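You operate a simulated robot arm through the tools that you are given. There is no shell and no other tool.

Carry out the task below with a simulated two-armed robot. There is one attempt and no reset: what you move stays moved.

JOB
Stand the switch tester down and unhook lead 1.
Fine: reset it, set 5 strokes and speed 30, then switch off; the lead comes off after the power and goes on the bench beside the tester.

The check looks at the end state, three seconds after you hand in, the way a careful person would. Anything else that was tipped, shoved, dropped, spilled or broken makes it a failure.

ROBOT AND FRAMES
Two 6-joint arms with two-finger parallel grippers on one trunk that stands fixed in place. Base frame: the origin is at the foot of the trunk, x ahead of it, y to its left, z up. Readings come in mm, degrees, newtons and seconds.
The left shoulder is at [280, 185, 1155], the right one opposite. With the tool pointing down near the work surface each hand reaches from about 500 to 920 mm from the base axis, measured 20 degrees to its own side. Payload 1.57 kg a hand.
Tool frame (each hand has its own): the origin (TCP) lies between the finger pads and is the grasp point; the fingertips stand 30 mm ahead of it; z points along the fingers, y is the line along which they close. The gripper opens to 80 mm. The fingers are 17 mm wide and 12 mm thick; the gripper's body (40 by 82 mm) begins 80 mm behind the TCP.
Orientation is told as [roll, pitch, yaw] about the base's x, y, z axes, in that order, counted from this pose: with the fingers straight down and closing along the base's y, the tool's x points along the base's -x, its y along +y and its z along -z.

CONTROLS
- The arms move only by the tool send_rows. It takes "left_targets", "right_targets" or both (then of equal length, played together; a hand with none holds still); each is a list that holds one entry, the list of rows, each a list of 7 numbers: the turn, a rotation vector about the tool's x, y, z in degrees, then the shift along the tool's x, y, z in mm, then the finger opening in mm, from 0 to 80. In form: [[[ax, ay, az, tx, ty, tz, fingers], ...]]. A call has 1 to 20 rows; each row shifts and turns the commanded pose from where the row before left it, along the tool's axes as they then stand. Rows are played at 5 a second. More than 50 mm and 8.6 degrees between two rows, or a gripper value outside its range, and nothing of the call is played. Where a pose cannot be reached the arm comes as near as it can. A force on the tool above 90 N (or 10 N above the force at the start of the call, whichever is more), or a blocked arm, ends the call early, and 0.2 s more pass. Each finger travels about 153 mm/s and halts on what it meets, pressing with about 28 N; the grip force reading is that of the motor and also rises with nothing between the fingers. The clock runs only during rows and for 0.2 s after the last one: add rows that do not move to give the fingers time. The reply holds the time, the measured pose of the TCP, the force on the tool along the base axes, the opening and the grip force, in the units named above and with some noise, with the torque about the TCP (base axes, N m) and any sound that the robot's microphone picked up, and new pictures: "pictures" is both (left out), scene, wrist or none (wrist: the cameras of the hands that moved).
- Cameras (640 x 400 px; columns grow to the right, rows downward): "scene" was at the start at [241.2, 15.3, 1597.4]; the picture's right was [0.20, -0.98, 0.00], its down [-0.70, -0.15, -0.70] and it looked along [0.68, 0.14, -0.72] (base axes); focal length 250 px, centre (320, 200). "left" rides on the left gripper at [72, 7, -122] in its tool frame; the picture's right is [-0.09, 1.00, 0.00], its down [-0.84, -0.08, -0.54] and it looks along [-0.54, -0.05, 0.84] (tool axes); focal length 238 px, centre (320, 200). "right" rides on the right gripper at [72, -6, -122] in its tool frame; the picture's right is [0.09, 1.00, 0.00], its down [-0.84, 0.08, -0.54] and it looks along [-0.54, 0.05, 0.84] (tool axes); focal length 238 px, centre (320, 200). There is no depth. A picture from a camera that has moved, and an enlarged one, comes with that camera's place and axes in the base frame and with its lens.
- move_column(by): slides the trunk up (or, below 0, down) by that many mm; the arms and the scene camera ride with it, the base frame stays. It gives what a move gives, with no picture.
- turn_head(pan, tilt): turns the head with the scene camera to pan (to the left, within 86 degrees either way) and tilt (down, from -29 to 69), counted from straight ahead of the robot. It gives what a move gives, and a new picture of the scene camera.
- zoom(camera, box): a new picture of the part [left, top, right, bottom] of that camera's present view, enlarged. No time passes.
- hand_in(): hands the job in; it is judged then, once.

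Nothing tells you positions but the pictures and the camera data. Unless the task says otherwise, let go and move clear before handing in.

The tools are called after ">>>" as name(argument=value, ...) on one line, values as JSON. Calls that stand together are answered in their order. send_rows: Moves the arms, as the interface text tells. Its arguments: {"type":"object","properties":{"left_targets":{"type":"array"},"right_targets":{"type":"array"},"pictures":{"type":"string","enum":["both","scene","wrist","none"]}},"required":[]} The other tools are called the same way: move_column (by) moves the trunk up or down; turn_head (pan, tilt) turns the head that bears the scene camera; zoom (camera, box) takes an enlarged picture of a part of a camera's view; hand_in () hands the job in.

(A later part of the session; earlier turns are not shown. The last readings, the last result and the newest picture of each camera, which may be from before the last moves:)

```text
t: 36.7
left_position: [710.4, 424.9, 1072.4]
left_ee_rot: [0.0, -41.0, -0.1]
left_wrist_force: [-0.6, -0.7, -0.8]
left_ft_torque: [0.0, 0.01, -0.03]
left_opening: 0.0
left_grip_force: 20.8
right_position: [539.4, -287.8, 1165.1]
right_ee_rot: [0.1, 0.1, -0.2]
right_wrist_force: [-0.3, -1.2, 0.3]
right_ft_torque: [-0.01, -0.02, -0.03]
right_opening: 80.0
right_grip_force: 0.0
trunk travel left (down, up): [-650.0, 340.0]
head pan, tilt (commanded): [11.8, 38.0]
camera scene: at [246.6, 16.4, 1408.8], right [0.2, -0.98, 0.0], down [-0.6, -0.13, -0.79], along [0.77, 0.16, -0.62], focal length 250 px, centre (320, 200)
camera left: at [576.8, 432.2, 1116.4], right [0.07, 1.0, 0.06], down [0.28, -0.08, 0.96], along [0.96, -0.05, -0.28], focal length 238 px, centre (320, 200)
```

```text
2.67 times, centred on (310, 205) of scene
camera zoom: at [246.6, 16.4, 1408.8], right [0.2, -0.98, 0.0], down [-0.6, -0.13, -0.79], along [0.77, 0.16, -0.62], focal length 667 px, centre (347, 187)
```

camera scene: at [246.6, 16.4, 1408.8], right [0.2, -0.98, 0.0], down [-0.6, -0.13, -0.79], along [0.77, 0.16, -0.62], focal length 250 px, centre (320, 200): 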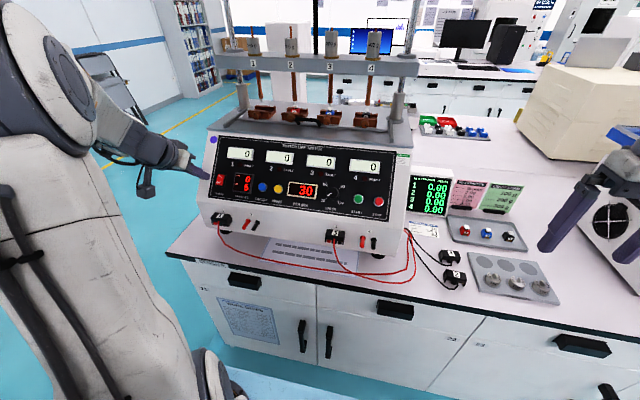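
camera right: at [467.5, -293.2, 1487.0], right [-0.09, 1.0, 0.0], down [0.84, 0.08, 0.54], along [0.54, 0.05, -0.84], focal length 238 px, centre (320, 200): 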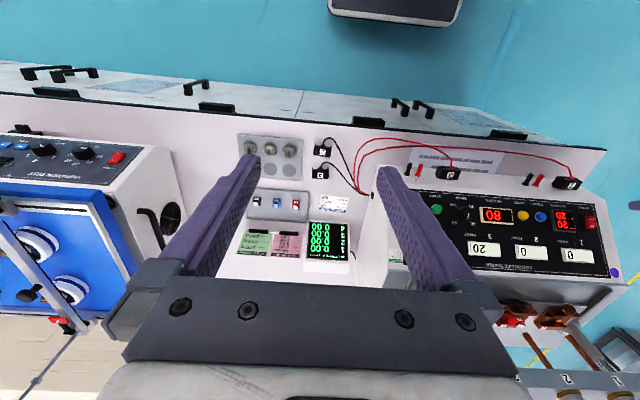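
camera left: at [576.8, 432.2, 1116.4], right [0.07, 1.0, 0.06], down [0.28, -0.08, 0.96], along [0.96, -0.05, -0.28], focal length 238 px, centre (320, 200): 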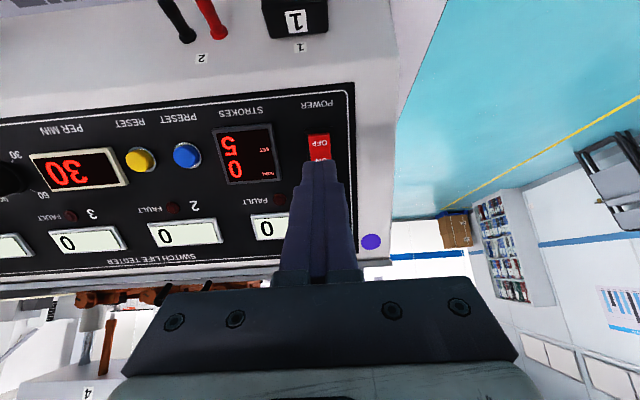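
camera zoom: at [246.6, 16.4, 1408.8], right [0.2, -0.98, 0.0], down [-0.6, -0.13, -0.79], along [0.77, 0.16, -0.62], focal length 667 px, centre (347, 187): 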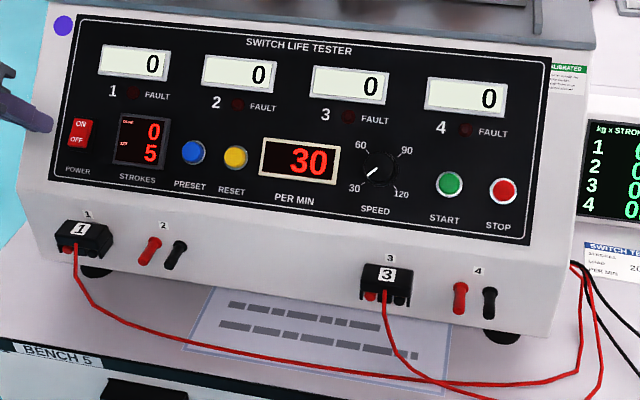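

The rocker sprang back to ON. The flat fingertip pressed too close to the pivot and only held it level. I'll tilt the hand 15° further so the lower finger edge leads, and press nearer the OFF end for more leverage.

>>> send_rows(left_targets=[[[0, -7.5, 0, 0, 0, 0, 0], [0, -7.5, 0, 0, 0, 0, 0], [0, 0, 0, 9.1, 1, 23, 0], [0, 0, 0, 9.1, 0, 23, 0], [0, 0, 0, 0, 0, 0, 0]]])

>>> zoom(camera="left", box=[240, 90, 400, 190])

>>> zoom(camera="scene", box=[190, 160, 260, 204])

```text
t: 37.9
left_position: [739.2, 428.0, 1031.7]
left_ee_rot: [0.0, -56.0, -0.1]
left_wrist_force: [0.5, 0.0, 1.1]
left_ft_torque: [0.01, -0.01, -0.01]
left_opening: 0.0
left_grip_force: 21.5
right_position: [538.9, -288.5, 1165.3]
right_ee_rot: [0.0, 0.1, 0.1]
right_wrist_force: [-0.1, 1.2, 0.5]
right_ft_torque: [0.0, 0.01, 0.0]
right_opening: 80.2
right_grip_force: 0.1
trunk travel left (down, up): [-650.0, 340.0]
head pan, tilt (commanded): [11.8, 38.0]
camera scene: at [246.8, 16.5, 1408.7], right [0.2, -0.98, 0.0], down [-0.6, -0.13, -0.79], along [0.77, 0.16, -0.62], focal length 250 px, centre (320, 200)
camera left: at [598.1, 434.6, 1038.4], right [0.05, 1.0, 0.08], down [0.02, -0.08, 1.0], along [1.0, -0.05, -0.02], focal length 238 px, centre (320, 200)
```

scene: 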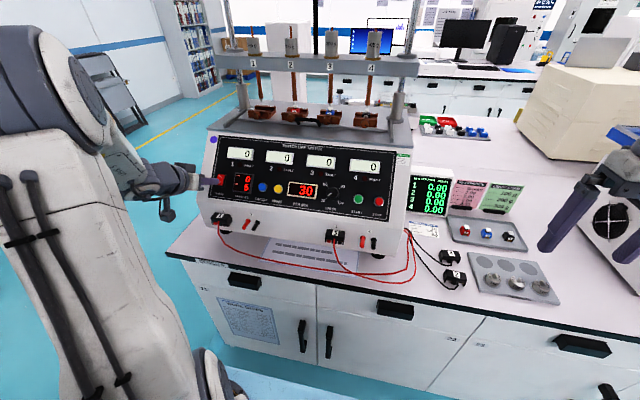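
left: 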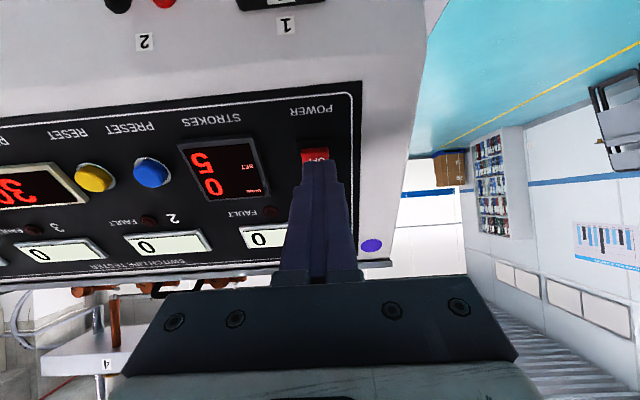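

```text
4.00 times, centred on (320, 140) of left
camera zoom: at [598.1, 434.6, 1038.4], right [0.05, 1.0, 0.08], down [0.02, -0.08, 1.0], along [1.0, -0.05, -0.02], focal length 953 px, centre (320, 440)
```

zoom: 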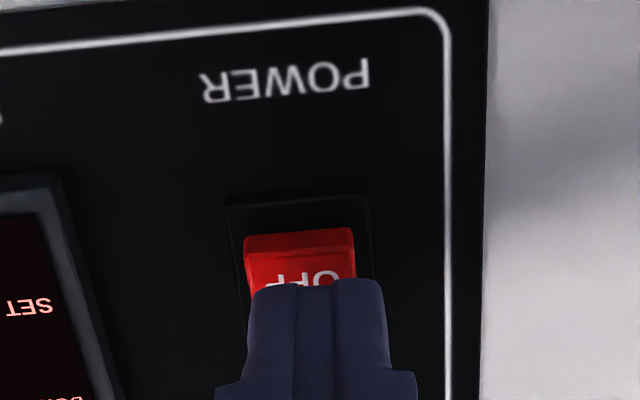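

```text
9.09 times, centred on (225, 182) of scene
camera zoom: at [246.8, 16.5, 1408.7], right [0.2, -0.98, 0.0], down [-0.6, -0.13, -0.79], along [0.77, 0.16, -0.62], focal length 2274 px, centre (1184, 364)
```

zoom: 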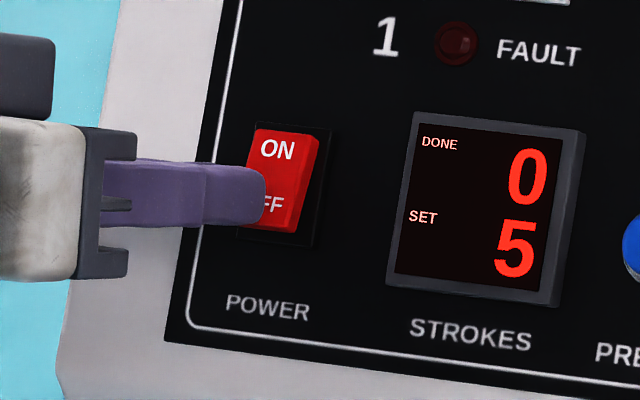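

The leading edge looks set to land just inside the OFF end. I'll move closer and check again before pressing.

>>> send_rows(left_targets=[[[0, 0, 0, 0, 0, 3, 0], [0, 0, 0, 0, 0, 3, 0], [0, 0, 0, 0, 0, 0, 0]]], pictures="none")

>>> zoom(camera="left", box=[270, 110, 370, 172])

>>> zoom(camera="scene", box=[190, 160, 260, 204])

```text
t: 38.7
left_position: [742.6, 426.6, 1028.7]
left_ee_rot: [0.2, -56.0, -0.1]
left_wrist_force: [-0.3, 0.3, 0.6]
left_ft_torque: [0.02, -0.04, 0.03]
left_opening: 0.0
left_grip_force: 21.5
right_position: [539.1, -288.2, 1164.9]
right_ee_rot: [0.0, 0.0, -0.1]
right_wrist_force: [-0.5, 0.1, 0.4]
right_ft_torque: [0.0, -0.03, 0.01]
right_opening: 80.1
right_grip_force: 0.3
trunk travel left (down, up): [-650.0, 340.0]
head pan, tilt (commanded): [11.8, 38.0]
```

```text
6.40 times, centred on (320, 141) of left
camera zoom: at [603.0, 434.2, 1035.8], right [0.05, 1.0, 0.08], down [0.02, -0.08, 1.0], along [1.0, -0.05, -0.02], focal length 1525 px, centre (320, 578)
```

zoom: 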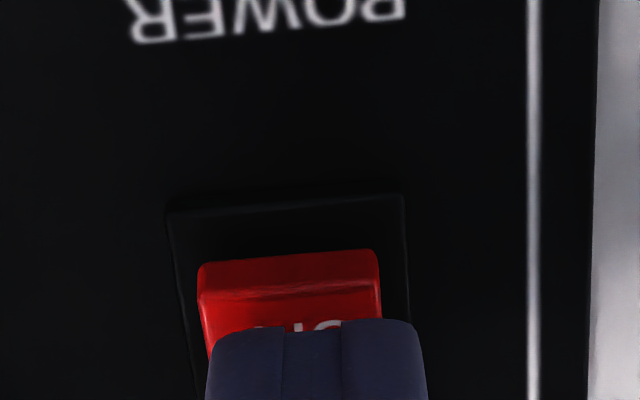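

```text
9.09 times, centred on (225, 182) of scene
camera zoom: at [246.7, 16.5, 1408.8], right [0.2, -0.98, 0.0], down [-0.6, -0.13, -0.79], along [0.77, 0.16, -0.62], focal length 2274 px, centre (1184, 364)
```

zoom: 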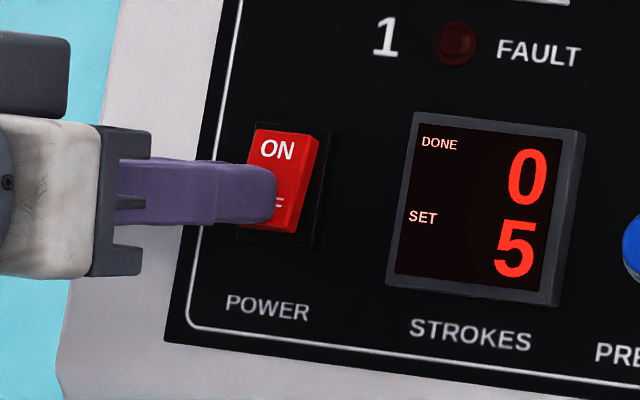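

I'll centre the finger on the rocker (2.5 mm right, 1 mm up-slope) and then press step by step.

>>> send_rows(left_targets=[[[0, 0, 0, -1, -2.7, 0, 0], [0, 0, 0, 0, 0, 2, 0], [0, 0, 0, 0, 0, 2, 0], [0, 0, 0, 0, 0, 2, 0], [0, 0, 0, 0, 0, 0, 0]]], pictures="none")

>>> zoom(camera="left", box=[270, 110, 370, 172])

>>> zoom(camera="scene", box=[190, 160, 260, 204])

```text
t: 39.9
left_position: [749.4, 424.3, 1026.0]
left_ee_rot: [0.0, -56.0, -0.1]
left_wrist_force: [0.6, 0.0, -0.1]
left_ft_torque: [0.01, 0.04, -0.01]
left_opening: 0.0
left_grip_force: 21.7
right_position: [539.3, -288.7, 1165.3]
right_ee_rot: [0.1, 0.1, 0.0]
right_wrist_force: [0.0, -0.3, 0.3]
right_ft_torque: [0.01, 0.0, 0.01]
right_opening: 80.1
right_grip_force: 0.1
trunk travel left (down, up): [-650.0, 340.0]
head pan, tilt (commanded): [11.8, 38.0]
```

```text
6.40 times, centred on (320, 141) of left
camera zoom: at [608.3, 431.5, 1033.3], right [0.05, 1.0, 0.08], down [0.02, -0.08, 1.0], along [1.0, -0.05, -0.02], focal length 1525 px, centre (320, 578)
```

zoom: 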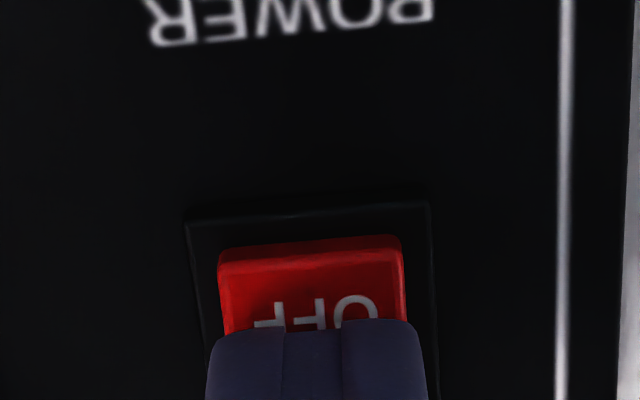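

```text
9.09 times, centred on (225, 182) of scene
camera zoom: at [246.7, 16.4, 1408.8], right [0.2, -0.98, 0.0], down [-0.6, -0.13, -0.79], along [0.77, 0.16, -0.62], focal length 2274 px, centre (1184, 364)
```

zoom: 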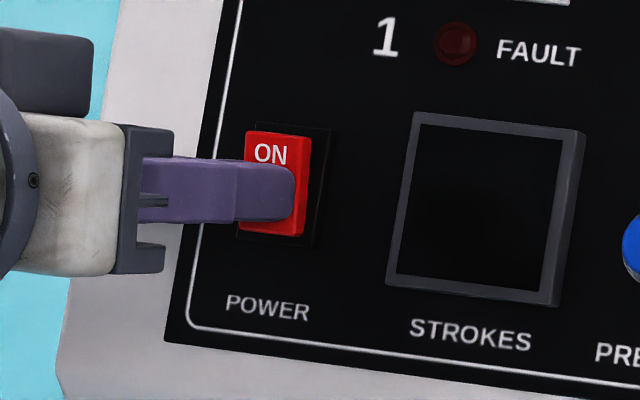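

The rocker snapped over with the ON end now raised, the displays dark, and no residual force. I'll retract and confirm it stays off.

>>> send_rows(left_targets=[[[0, 0, 0, 0, 0, -6, 0], [0, 0, 0, 0, 0, -20, 0], [0, 0, 0, 0, 0, -30, 0], [0, 0, 0, 0, 0, 0, 0], [0, 0, 0, 0, 0, 0, 0]]])

>>> zoom(camera="scene", box=[190, 130, 430, 280])

>>> zoom(camera="scene", box=[195, 200, 275, 250])

>>> zoom(camera="left", box=[200, 0, 440, 150])

```text
t: 41.1
left_position: [703.1, 424.1, 1055.8]
left_ee_rot: [-0.1, -56.0, -0.1]
left_wrist_force: [-0.6, 0.1, 0.0]
left_ft_torque: [0.02, 0.0, 0.0]
left_opening: 0.0
left_grip_force: 21.3
right_position: [539.1, -288.0, 1165.2]
right_ee_rot: [0.0, 0.0, 0.0]
right_wrist_force: [-0.3, 0.4, -1.2]
right_ft_torque: [0.01, 0.01, 0.0]
right_opening: 80.1
right_grip_force: 0.0
trunk travel left (down, up): [-650.0, 340.0]
head pan, tilt (commanded): [11.8, 38.0]
camera scene: at [246.6, 16.4, 1408.8], right [0.2, -0.98, 0.0], down [-0.6, -0.13, -0.79], along [0.77, 0.16, -0.62], focal length 250 px, centre (320, 200)
camera left: at [561.6, 431.1, 1064.3], right [0.05, 1.0, 0.08], down [0.02, -0.08, 1.0], along [1.0, -0.05, -0.02], focal length 238 px, centre (320, 200)
```

scene: 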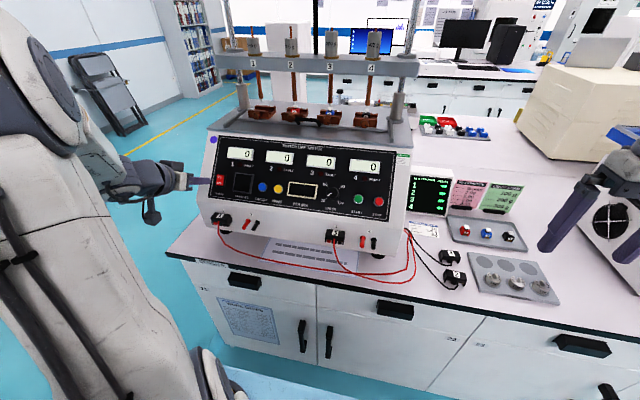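
left: 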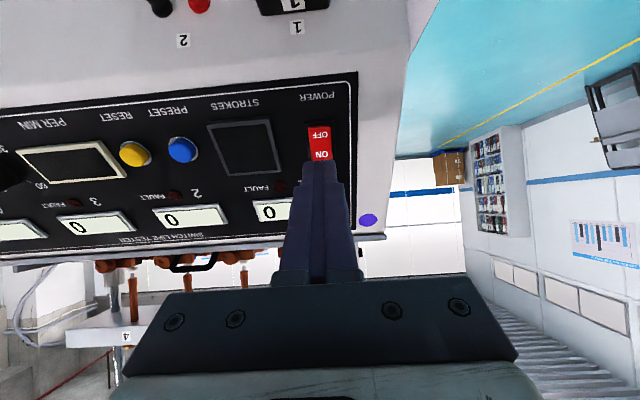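

```text
2.67 times, centred on (310, 205) of scene
camera zoom: at [246.6, 16.4, 1408.8], right [0.2, -0.98, 0.0], down [-0.6, -0.13, -0.79], along [0.77, 0.16, -0.62], focal length 667 px, centre (347, 187)
```

zoom: 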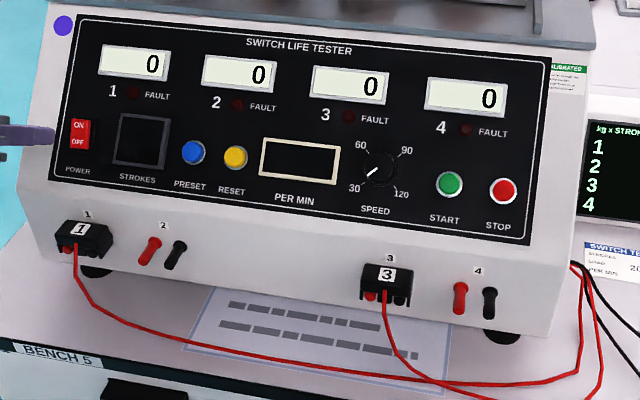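

```text
8.00 times, centred on (235, 225) of scene
camera zoom: at [246.6, 16.4, 1408.8], right [0.2, -0.98, 0.0], down [-0.6, -0.13, -0.79], along [0.77, 0.16, -0.62], focal length 2001 px, centre (1000, 0)
```

zoom: 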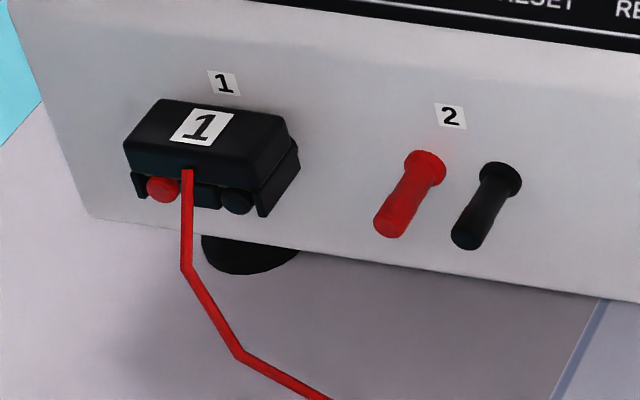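

```text
2.67 times, centred on (320, 75) of left
camera zoom: at [561.6, 431.1, 1064.3], right [0.05, 1.0, 0.08], down [0.02, -0.08, 1.0], along [1.0, -0.05, -0.02], focal length 636 px, centre (320, 533)
```

zoom: 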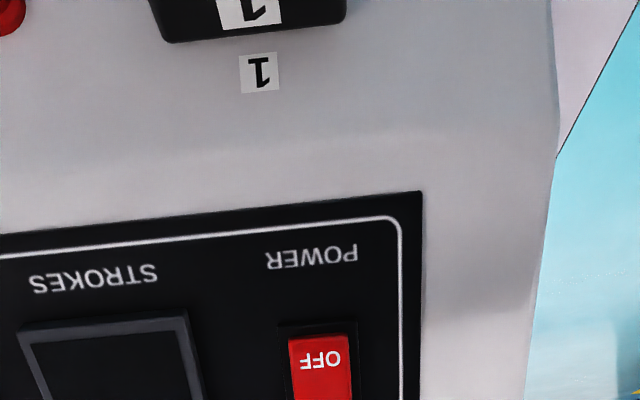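

Power is off and everything is dark. Next I'll back away, bring the left hand upright with the fingers open above lead 1's plug, and move the right hand further off.

>>> send_rows(left_targets=[[[0, 0, 0, -2.6, 0, -32, 0], [0, 0, 0, -2.6, 0, -32, 0], [0, 8, 0, 0, 0, 0, 20], [0, 8, 0, 0, 0, 0, 40], [0, 8, 0, 0, 0, 0, 60], [0, 8, 0, 0, 0, 0, 80], [0, 8, 0, 0, 0, 0, 80], [0, 8, 0, 0, 0, 0, 80], [0, 8, 0, 0, 0, 0, 80], [0, 0, 0, 0, 0, 0, 80]]], right_targets=[[[0, 0, 0, 10, -30, 0, 80], [0, 0, 0, 10, -30, 0, 80], [0, 0, 0, 10, -30, 0, 80], [0, 0, 0, 10, -30, 0, 80], [0, 0, 0, 0, 0, 0, 80], [0, 0, 0, 0, 0, 0, 80], [0, 0, 0, 0, 0, 0, 80], [0, 0, 0, 0, 0, 0, 80], [0, 0, 0, 0, 0, 0, 80], [0, 0, 0, 0, 0, 0, 80]]])

>>> zoom(camera="left", box=[220, 80, 420, 205])

>>> zoom(camera="scene", box=[180, 150, 300, 225])

>>> zoom(camera="scene", box=[370, 200, 530, 300])

```text
t: 43.3
left_position: [652.9, 423.6, 1097.0]
left_ee_rot: [0.0, 0.1, 0.0]
left_wrist_force: [0.8, 0.2, -0.3]
left_ft_torque: [0.04, 0.02, -0.04]
left_opening: 80.0
left_grip_force: 0.1
right_position: [498.7, -407.4, 1164.7]
right_ee_rot: [0.0, 0.0, 0.0]
right_wrist_force: [-0.4, 0.3, -0.3]
right_ft_torque: [0.01, 0.0, 0.02]
right_opening: 79.8
right_grip_force: 0.1
trunk travel left (down, up): [-650.0, 340.0]
head pan, tilt (commanded): [11.8, 38.0]
camera scene: at [246.8, 16.5, 1408.7], right [0.2, -0.98, 0.0], down [-0.6, -0.13, -0.79], along [0.77, 0.16, -0.62], focal length 250 px, centre (320, 200)
camera right: at [427.2, -413.2, 1286.5], right [-0.09, 1.0, 0.0], down [0.84, 0.08, 0.54], along [0.54, 0.05, -0.84], focal length 238 px, centre (320, 200)
camera left: at [581.5, 431.1, 1218.1], right [0.09, 1.0, 0.0], down [0.84, -0.08, 0.54], along [0.54, -0.05, -0.84], focal length 238 px, centre (320, 200)
```

scene: 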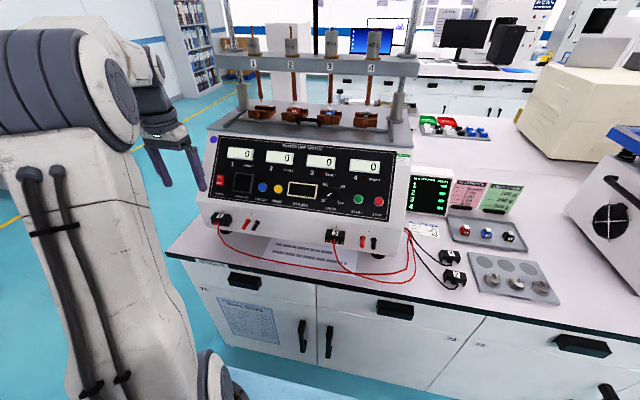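
right: 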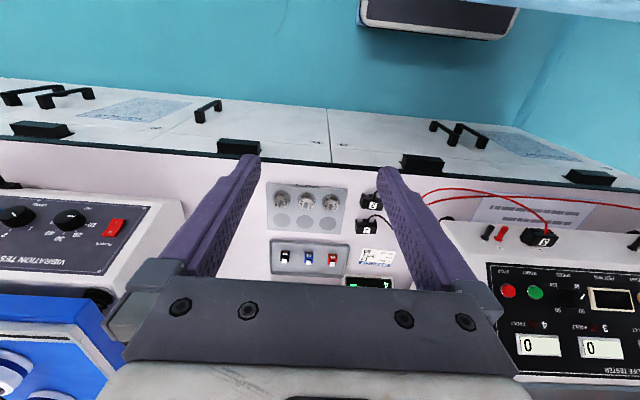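
left: 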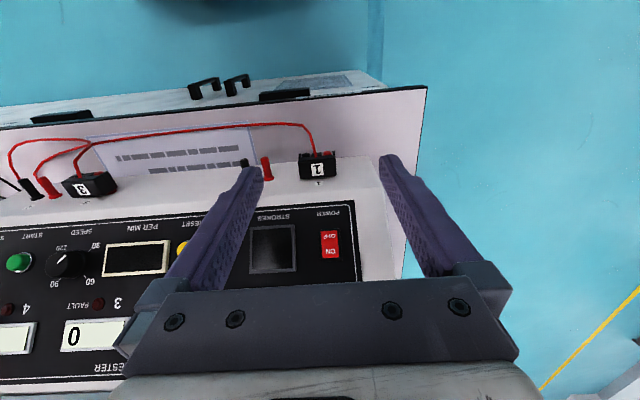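

```text
3.20 times, centred on (320, 142) of left
camera zoom: at [581.5, 431.1, 1218.1], right [0.09, 1.0, 0.0], down [0.84, -0.08, 0.54], along [0.54, -0.05, -0.84], focal length 763 px, centre (320, 384)
```

zoom: 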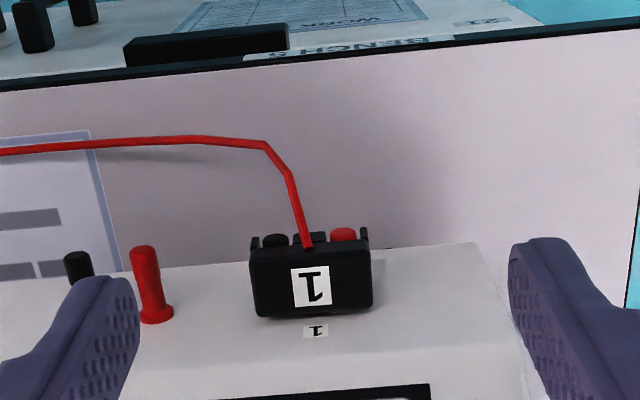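

```text
5.33 times, centred on (240, 188) of scene
camera zoom: at [246.8, 16.5, 1408.7], right [0.2, -0.98, 0.0], down [-0.6, -0.13, -0.79], along [0.77, 0.16, -0.62], focal length 1334 px, centre (747, 267)
```

zoom: 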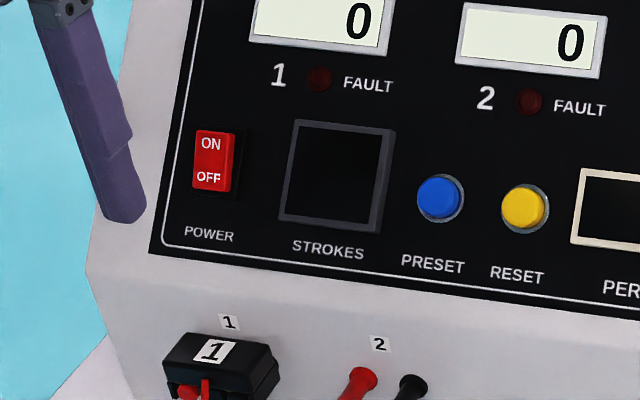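

```text
4.00 times, centred on (450, 250) of scene
camera zoom: at [246.8, 16.5, 1408.7], right [0.2, -0.98, 0.0], down [-0.6, -0.13, -0.79], along [0.77, 0.16, -0.62], focal length 1000 px, centre (-200, 0)
```

zoom: 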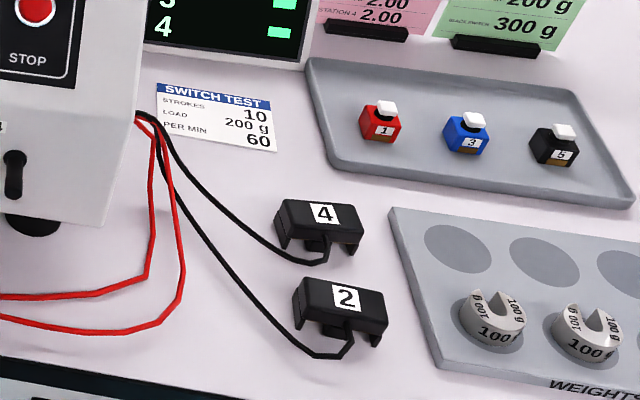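

I can see the plug from above at about (721,415), with its top near z 922. I'll move the open hand directly above it and check alignment from closer.

>>> send_rows(left_targets=[[[0, 0, 0, -22, -3, 32, 80], [0, 0, 0, -22, -3, 32, 80], [0, 0, 0, -22, -2.5, 32, 80], [0, 0, 0, 0, 0, 0, 80]]])

>>> zoom(camera="left", box=[220, 60, 420, 185])

>>> zoom(camera="scene", box=[180, 160, 300, 235])

```text
t: 44.3
left_position: [719.0, 416.0, 999.9]
left_ee_rot: [0.0, 0.0, -0.1]
left_wrist_force: [-0.6, -0.2, -1.6]
left_ft_torque: [0.0, -0.03, -0.03]
left_opening: 80.1
left_grip_force: 0.1
right_position: [498.9, -408.4, 1163.6]
right_ee_rot: [-0.1, 0.0, 0.0]
right_wrist_force: [-0.1, 0.4, 0.2]
right_ft_torque: [0.01, 0.04, 0.03]
right_opening: 80.1
right_grip_force: 0.0
trunk travel left (down, up): [-650.0, 340.0]
head pan, tilt (commanded): [11.8, 38.0]
camera scene: at [246.9, 16.5, 1408.7], right [0.2, -0.98, 0.0], down [-0.6, -0.13, -0.79], along [0.77, 0.16, -0.62], focal length 250 px, centre (320, 200)
camera left: at [647.4, 423.2, 1121.1], right [0.09, 1.0, 0.0], down [0.84, -0.08, 0.54], along [0.54, -0.05, -0.84], focal length 238 px, centre (320, 200)
```

scene: 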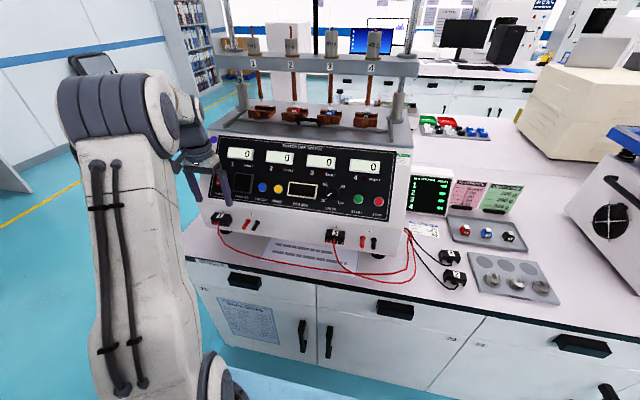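
left: 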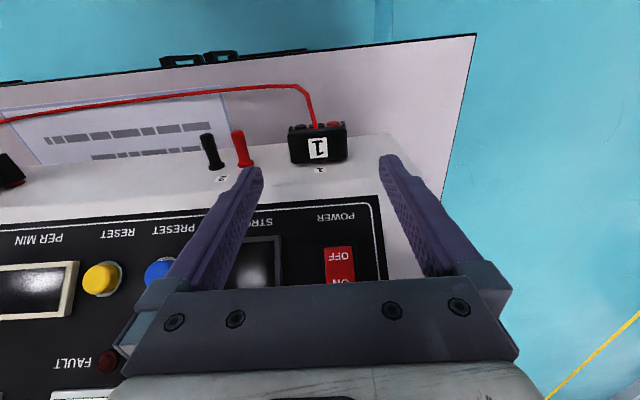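

```text
3.20 times, centred on (320, 122) of left
camera zoom: at [647.4, 423.2, 1121.1], right [0.09, 1.0, 0.0], down [0.84, -0.08, 0.54], along [0.54, -0.05, -0.84], focal length 763 px, centre (320, 448)
```

zoom: 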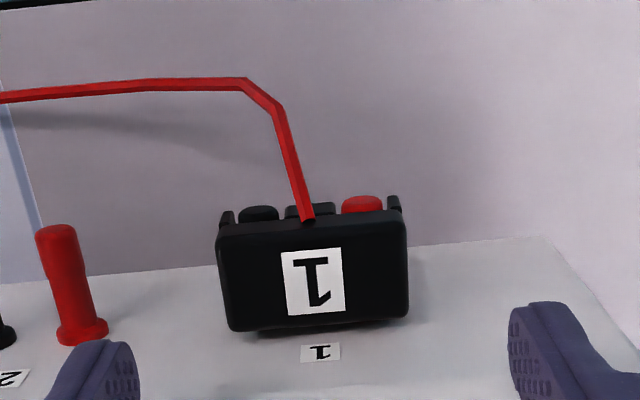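

```text
5.33 times, centred on (240, 198) of scene
camera zoom: at [246.9, 16.5, 1408.7], right [0.2, -0.98, 0.0], down [-0.6, -0.13, -0.79], along [0.77, 0.16, -0.62], focal length 1334 px, centre (747, 213)
```

zoom: 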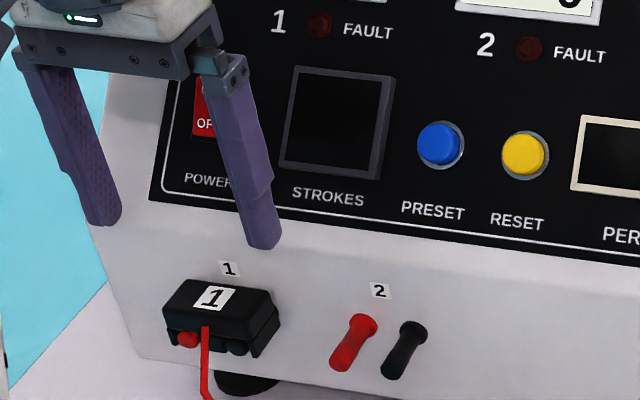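

The plug top is about 52 by 28 mm, centred near (719.5,413.8,922), and the hand is well lined up. I'll lower around it in two stages.

>>> send_rows(left_targets=[[[0, 0, 0, 0, -1.5, 0, 80], [0, 0, 0, 0, 0, 20, 80], [0, 0, 0, 0, 0, 20, 80], [0, 0, 0, 0, 0, 15, 80], [0, 0, 0, 0, 0, 0, 80]]])

>>> zoom(camera="left", box=[220, 60, 420, 185])

>>> zoom(camera="scene", box=[180, 180, 280, 242])

```text
t: 45.5
left_position: [718.2, 414.1, 945.1]
left_ee_rot: [0.0, 0.0, -0.2]
left_wrist_force: [-0.9, 0.7, 0.2]
left_ft_torque: [-0.02, 0.03, -0.01]
left_opening: 79.9
left_grip_force: 0.1
right_position: [498.5, -408.6, 1165.2]
right_ee_rot: [0.0, 0.0, 0.0]
right_wrist_force: [0.2, 0.3, 0.5]
right_ft_torque: [-0.01, -0.02, 0.0]
right_opening: 79.9
right_grip_force: 0.0
trunk travel left (down, up): [-650.0, 340.0]
head pan, tilt (commanded): [11.8, 38.0]
camera scene: at [246.8, 16.5, 1408.8], right [0.2, -0.98, 0.0], down [-0.6, -0.13, -0.79], along [0.77, 0.16, -0.62], focal length 250 px, centre (320, 200)
camera left: at [647.1, 421.0, 1066.5], right [0.09, 1.0, 0.0], down [0.84, -0.08, 0.54], along [0.54, -0.05, -0.84], focal length 238 px, centre (320, 200)
```

scene: 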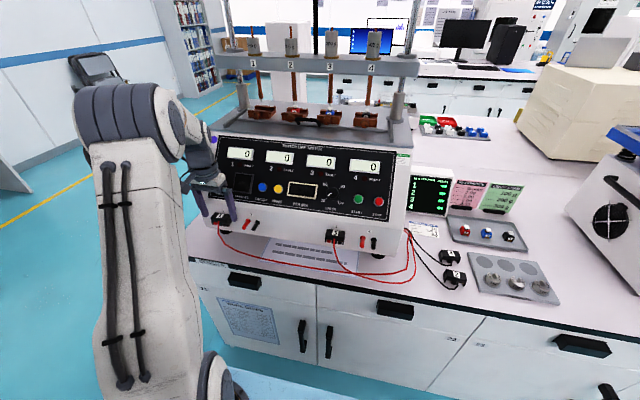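
left: 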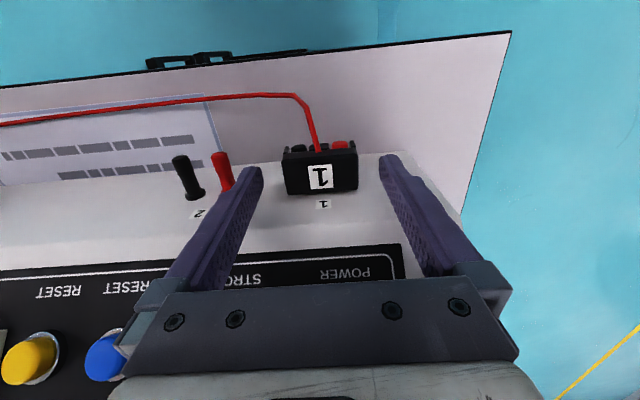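

```text
3.20 times, centred on (320, 122) of left
camera zoom: at [647.1, 421.0, 1066.5], right [0.09, 1.0, 0.0], down [0.84, -0.08, 0.54], along [0.54, -0.05, -0.84], focal length 763 px, centre (320, 448)
```

zoom: 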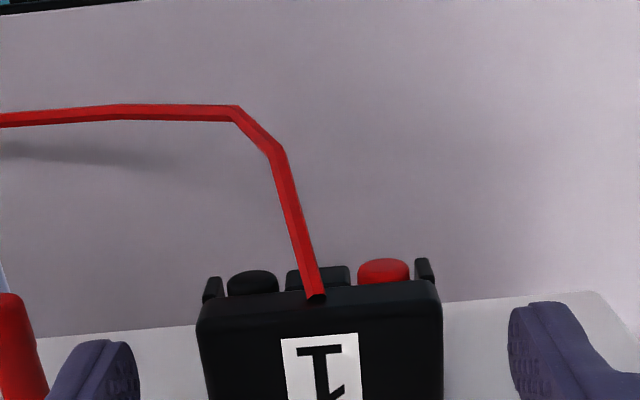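

```text
6.40 times, centred on (230, 211) of scene
camera zoom: at [246.8, 16.5, 1408.8], right [0.2, -0.98, 0.0], down [-0.6, -0.13, -0.79], along [0.77, 0.16, -0.62], focal length 1601 px, centre (896, 130)
```

zoom: 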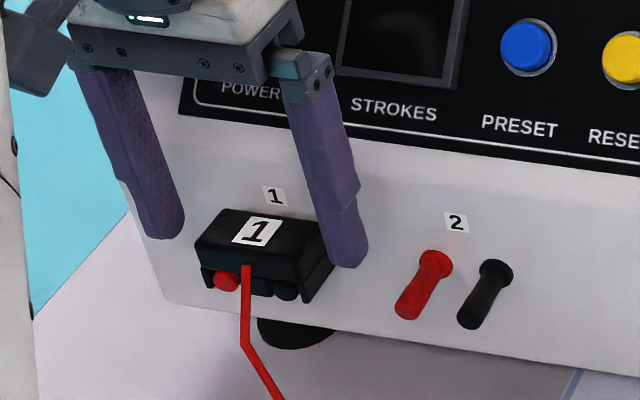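

The fingers straddle the plug evenly. I'll lower 26 mm more and close gently.

>>> send_rows(left_targets=[[[0, 0, 0, -1, 0, 13, 80], [0, 0, 0, 0, 0, 13, 80], [0, 0, 0, 0, 0, 0, 70], [0, 0, 0, 0, 0, 0, 60], [0, 0, 0, 0, 0, 0, 50], [0, 0, 0, 0, 0, 0, 44], [0, 0, 0, 0, 0, 0, 44]]])

>>> zoom(camera="left", box=[220, 60, 420, 185])

>>> zoom(camera="scene", box=[180, 180, 280, 242])

```text
t: 47.1
left_position: [719.5, 413.4, 920.0]
left_ee_rot: [0.1, 0.0, -0.1]
left_wrist_force: [0.2, -0.1, 0.3]
left_ft_torque: [0.02, -0.01, -0.02]
left_opening: 51.4
left_grip_force: 28.6
right_position: [499.1, -408.0, 1165.0]
right_ee_rot: [0.1, -0.1, 0.0]
right_wrist_force: [-0.5, 0.8, 0.3]
right_ft_torque: [0.04, 0.0, -0.02]
right_opening: 80.1
right_grip_force: 0.1
trunk travel left (down, up): [-650.0, 340.0]
head pan, tilt (commanded): [11.8, 38.0]
camera scene: at [246.7, 16.4, 1408.8], right [0.2, -0.98, 0.0], down [-0.6, -0.13, -0.79], along [0.77, 0.16, -0.62], focal length 250 px, centre (320, 200)
camera left: at [648.1, 421.0, 1040.8], right [0.09, 1.0, 0.0], down [0.84, -0.08, 0.54], along [0.54, -0.05, -0.84], focal length 238 px, centre (320, 200)
```

scene: 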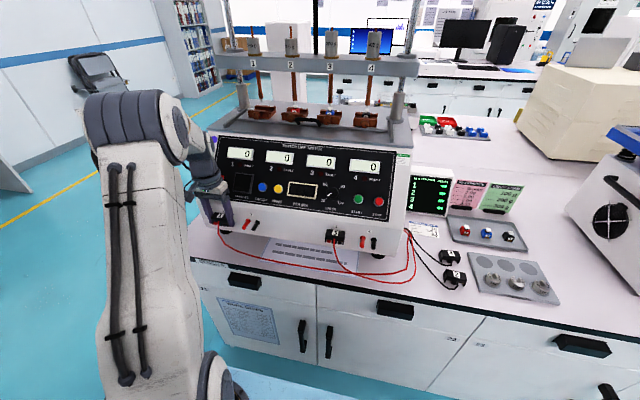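
left: 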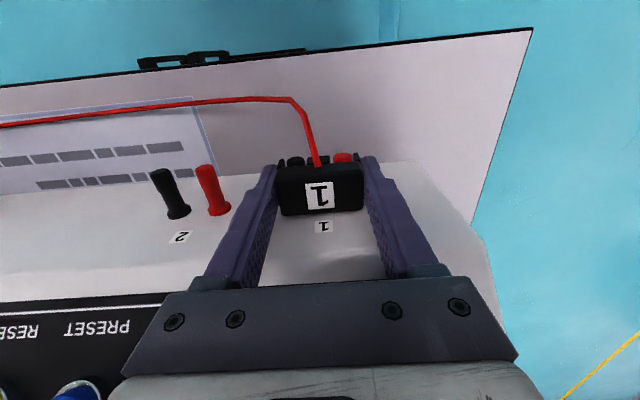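

```text
3.20 times, centred on (320, 122) of left
camera zoom: at [648.1, 421.0, 1040.8], right [0.09, 1.0, 0.0], down [0.84, -0.08, 0.54], along [0.54, -0.05, -0.84], focal length 763 px, centre (320, 448)
```

zoom: 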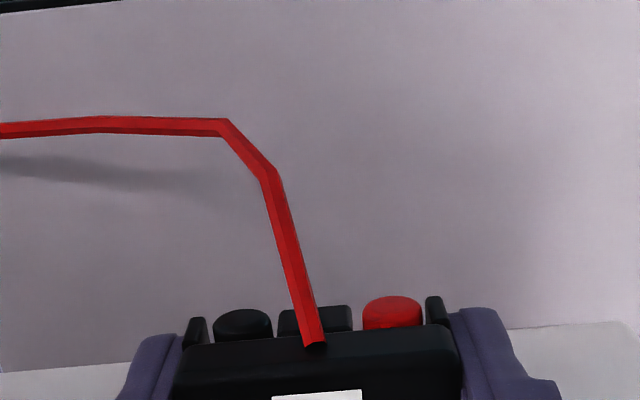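

```text
6.40 times, centred on (230, 211) of scene
camera zoom: at [246.7, 16.4, 1408.8], right [0.2, -0.98, 0.0], down [-0.6, -0.13, -0.79], along [0.77, 0.16, -0.62], focal length 1601 px, centre (896, 130)
```

zoom: 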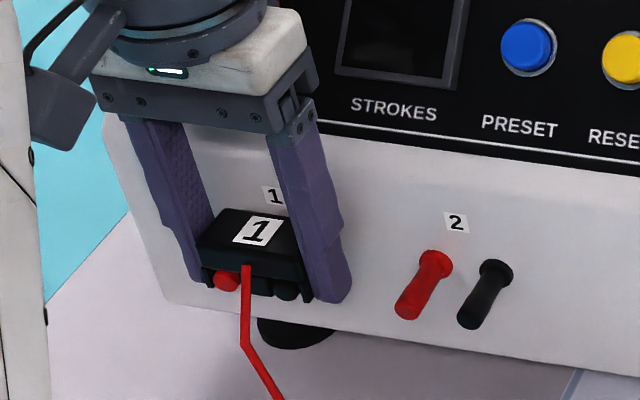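

The plug is held at 51.4 mm with no side load. I'll lift it slowly off the posts, watching the force.

>>> send_rows(left_targets=[[[0, 0, 0, 0, 0, -3, 44], [0, 0, 0, 0, 0, -4, 44], [0, 0, 0, 0, 0, -5, 44], [0, 0, 0, 0, 0, 0, 44]]])

>>> zoom(camera="scene", box=[180, 180, 280, 242])

```text
t: 48.1
left_position: [719.4, 414.9, 932.0]
left_ee_rot: [0.0, 0.0, -0.1]
left_wrist_force: [-0.7, 0.3, -1.1]
left_ft_torque: [-0.01, 0.0, -0.03]
left_opening: 51.3
left_grip_force: 28.2
right_position: [499.5, -407.0, 1165.3]
right_ee_rot: [0.0, 0.0, 0.0]
right_wrist_force: [0.0, 0.8, -0.1]
right_ft_torque: [0.04, 0.0, 0.01]
right_opening: 80.3
right_grip_force: 0.1
trunk travel left (down, up): [-650.0, 340.0]
head pan, tilt (commanded): [11.8, 38.0]
camera scene: at [246.7, 16.4, 1408.8], right [0.2, -0.98, 0.0], down [-0.6, -0.13, -0.79], along [0.77, 0.16, -0.62], focal length 250 px, centre (320, 200)
camera left: at [648.2, 421.0, 1053.0], right [0.09, 1.0, 0.0], down [0.84, -0.08, 0.54], along [0.54, -0.05, -0.84], focal length 238 px, centre (320, 200)
```

scene: 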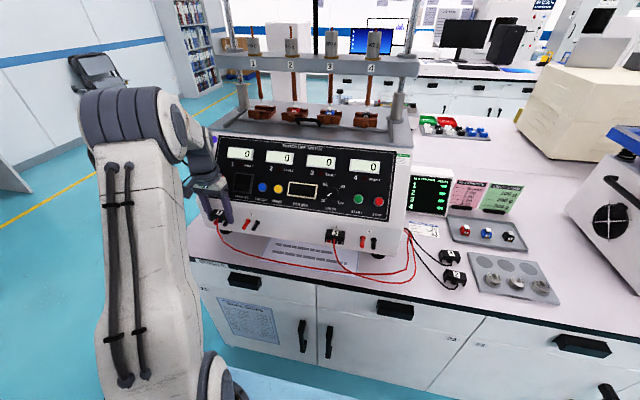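
left: 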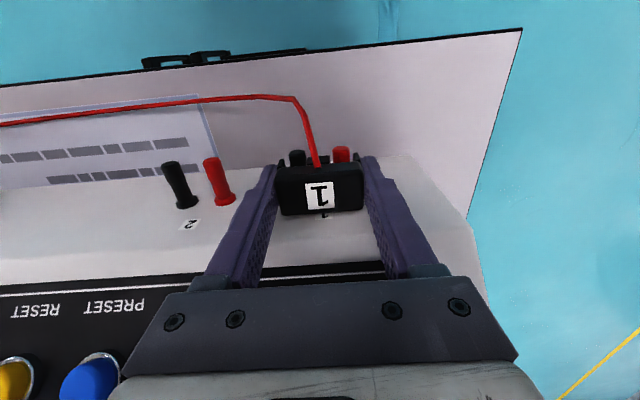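

```text
6.40 times, centred on (230, 211) of scene
camera zoom: at [246.7, 16.4, 1408.8], right [0.2, -0.98, 0.0], down [-0.6, -0.13, -0.79], along [0.77, 0.16, -0.62], focal length 1601 px, centre (896, 130)
```

zoom: 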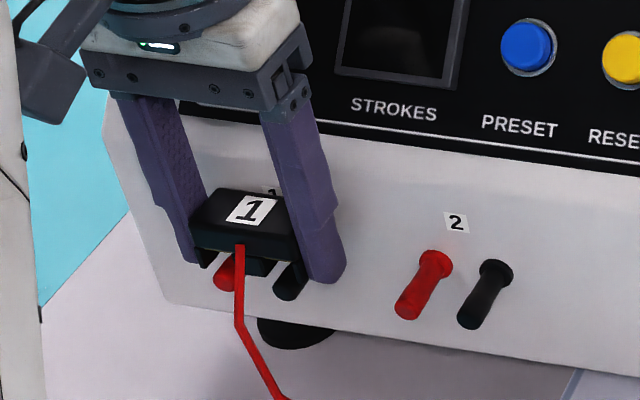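

It's coming off freely. I'll keep lifting another 34 mm so it fully clears the posts.

>>> send_rows(left_targets=[[[0, 0, 0, 0, 0, -8, 44], [0, 0, 0, 0, 0, -13, 44], [0, 0, 0, 0, 0, -13, 44], [0, 0, 0, 0, 0, 0, 44]]])

>>> zoom(camera="scene", box=[180, 160, 440, 322])

>>> zoom(camera="scene", box=[380, 210, 480, 292])

```text
t: 49.1
left_position: [719.3, 414.3, 966.1]
left_ee_rot: [0.0, 0.0, -0.1]
left_wrist_force: [1.0, 0.7, -1.4]
left_ft_torque: [0.04, 0.0, 0.0]
left_opening: 51.2
left_grip_force: 27.7
right_position: [498.5, -408.2, 1164.7]
right_ee_rot: [0.0, 0.1, 0.1]
right_wrist_force: [0.0, -1.3, -0.1]
right_ft_torque: [0.02, -0.04, 0.0]
right_opening: 79.8
right_grip_force: 0.1
trunk travel left (down, up): [-650.0, 340.0]
head pan, tilt (commanded): [11.8, 38.0]
camera scene: at [246.7, 16.4, 1408.8], right [0.2, -0.98, 0.0], down [-0.6, -0.13, -0.79], along [0.77, 0.16, -0.62], focal length 250 px, centre (320, 200)
camera left: at [647.8, 420.6, 1086.7], right [0.09, 1.0, 0.0], down [0.84, -0.08, 0.54], along [0.54, -0.05, -0.84], focal length 238 px, centre (320, 200)
```

scene: 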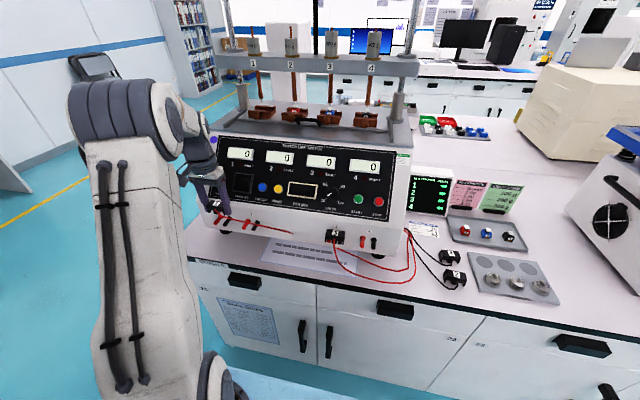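
left: 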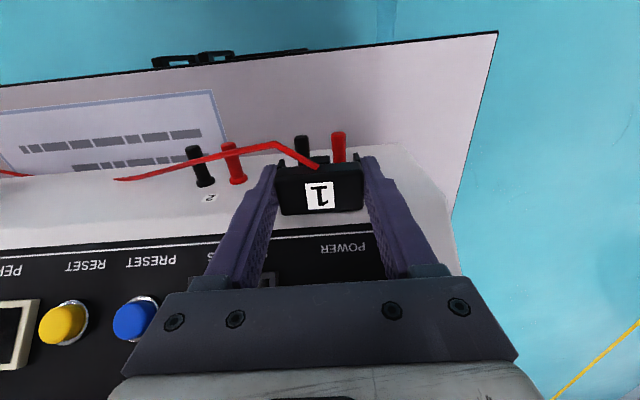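

```text
2.46 times, centred on (310, 241) of scene
camera zoom: at [246.7, 16.4, 1408.8], right [0.2, -0.98, 0.0], down [-0.6, -0.13, -0.79], along [0.77, 0.16, -0.62], focal length 616 px, centre (345, 99)
```

zoom: 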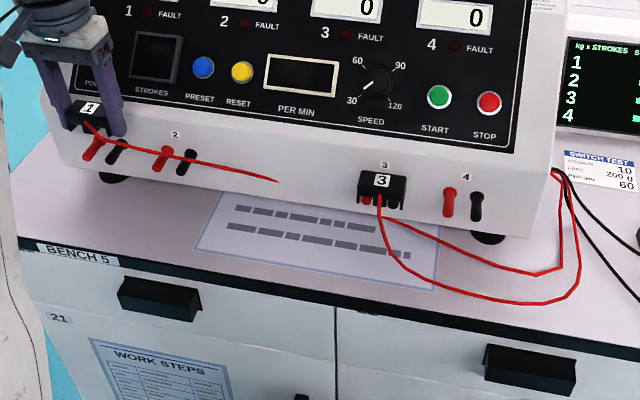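

```text
4.88 times, centred on (430, 251) of scene
camera zoom: at [246.7, 16.4, 1408.8], right [0.2, -0.98, 0.0], down [-0.6, -0.13, -0.79], along [0.77, 0.16, -0.62], focal length 1220 px, centre (-217, -49)
```

zoom: 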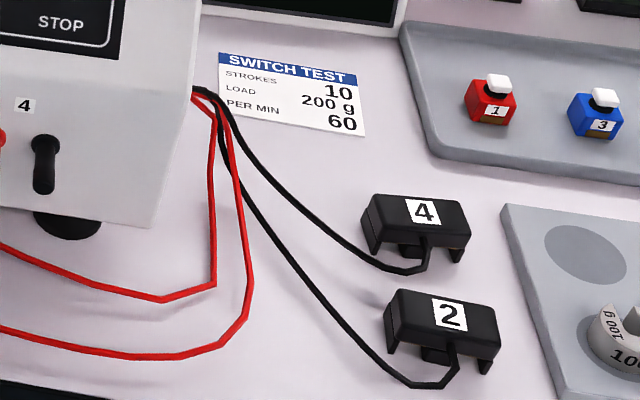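

Lead 1 is fully off its posts and the plug is firmly held. The gap I want is on the bench just right of the tester, between lead 3's cable loop and plugs 2 and 4. I'll draw the plug back clear of the posts, raise it a little, and start carrying it right.

>>> send_rows(left_targets=[[[0, 0, 0, 25, 0, 0, 44], [0, 0, 0, 25, 0, -10, 44], [0, 0, 0, 8, 0, -24, 44], [0, 0, 0, 0, -35, 0, 44], [0, 0, 0, 0, -40, 0, 44], [0, 0, 0, 0, -40, 0, 44], [0, 0, 0, 0, -40, 0, 44], [0, 0, 0, 0, -40, 0, 44], [0, 0, 0, 0, -40, 0, 44], [0, 0, 0, 0, -40, 0, 44], [0, 0, 0, 0, 0, 0, 44]]])

>>> zoom(camera="scene", box=[180, 130, 440, 292])

```text
t: 51.5
left_position: [660.3, 139.0, 998.0]
left_ee_rot: [0.0, 0.1, -0.1]
left_wrist_force: [-0.3, 0.1, -0.5]
left_ft_torque: [0.02, -0.01, 0.02]
left_opening: 51.1
left_grip_force: 27.7
right_position: [497.9, -408.1, 1164.7]
right_ee_rot: [0.0, 0.0, 0.0]
right_wrist_force: [-0.6, 0.6, -0.7]
right_ft_torque: [0.0, 0.02, 0.0]
right_opening: 80.1
right_grip_force: 0.0
trunk travel left (down, up): [-650.0, 340.0]
head pan, tilt (commanded): [11.8, 38.0]
camera scene: at [246.7, 16.3, 1408.8], right [0.2, -0.98, 0.0], down [-0.6, -0.13, -0.79], along [0.77, 0.16, -0.62], focal length 250 px, centre (320, 200)
camera left: at [588.9, 145.5, 1119.6], right [0.09, 1.0, 0.0], down [0.84, -0.08, 0.54], along [0.54, -0.05, -0.84], focal length 238 px, centre (320, 200)
```

scene: 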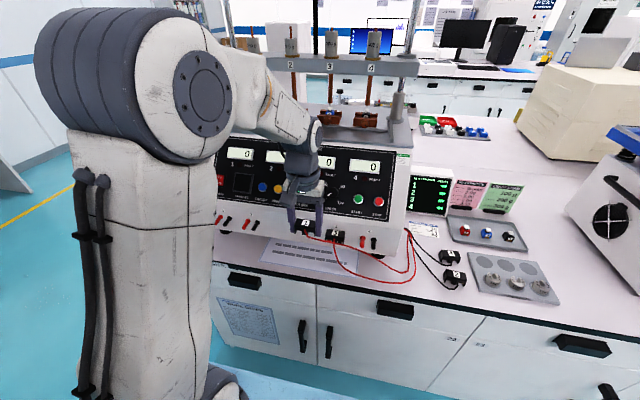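
left: 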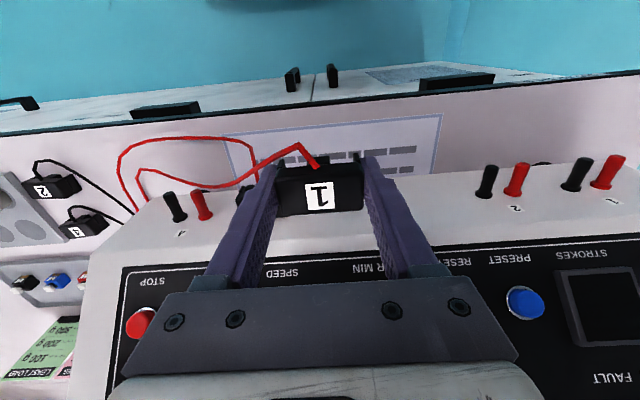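

```text
2.46 times, centred on (310, 211) of scene
camera zoom: at [246.7, 16.3, 1408.8], right [0.2, -0.98, 0.0], down [-0.6, -0.13, -0.79], along [0.77, 0.16, -0.62], focal length 616 px, centre (345, 173)
```

zoom: 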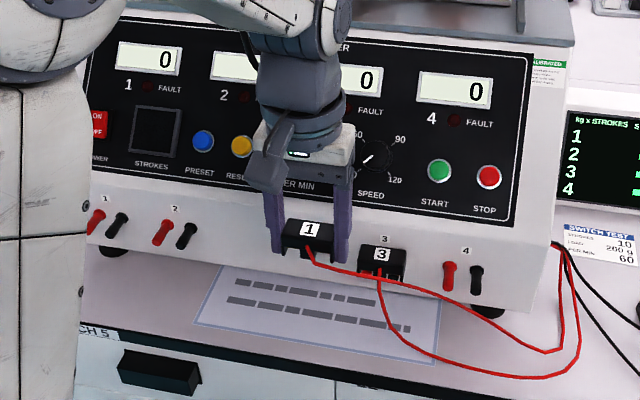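

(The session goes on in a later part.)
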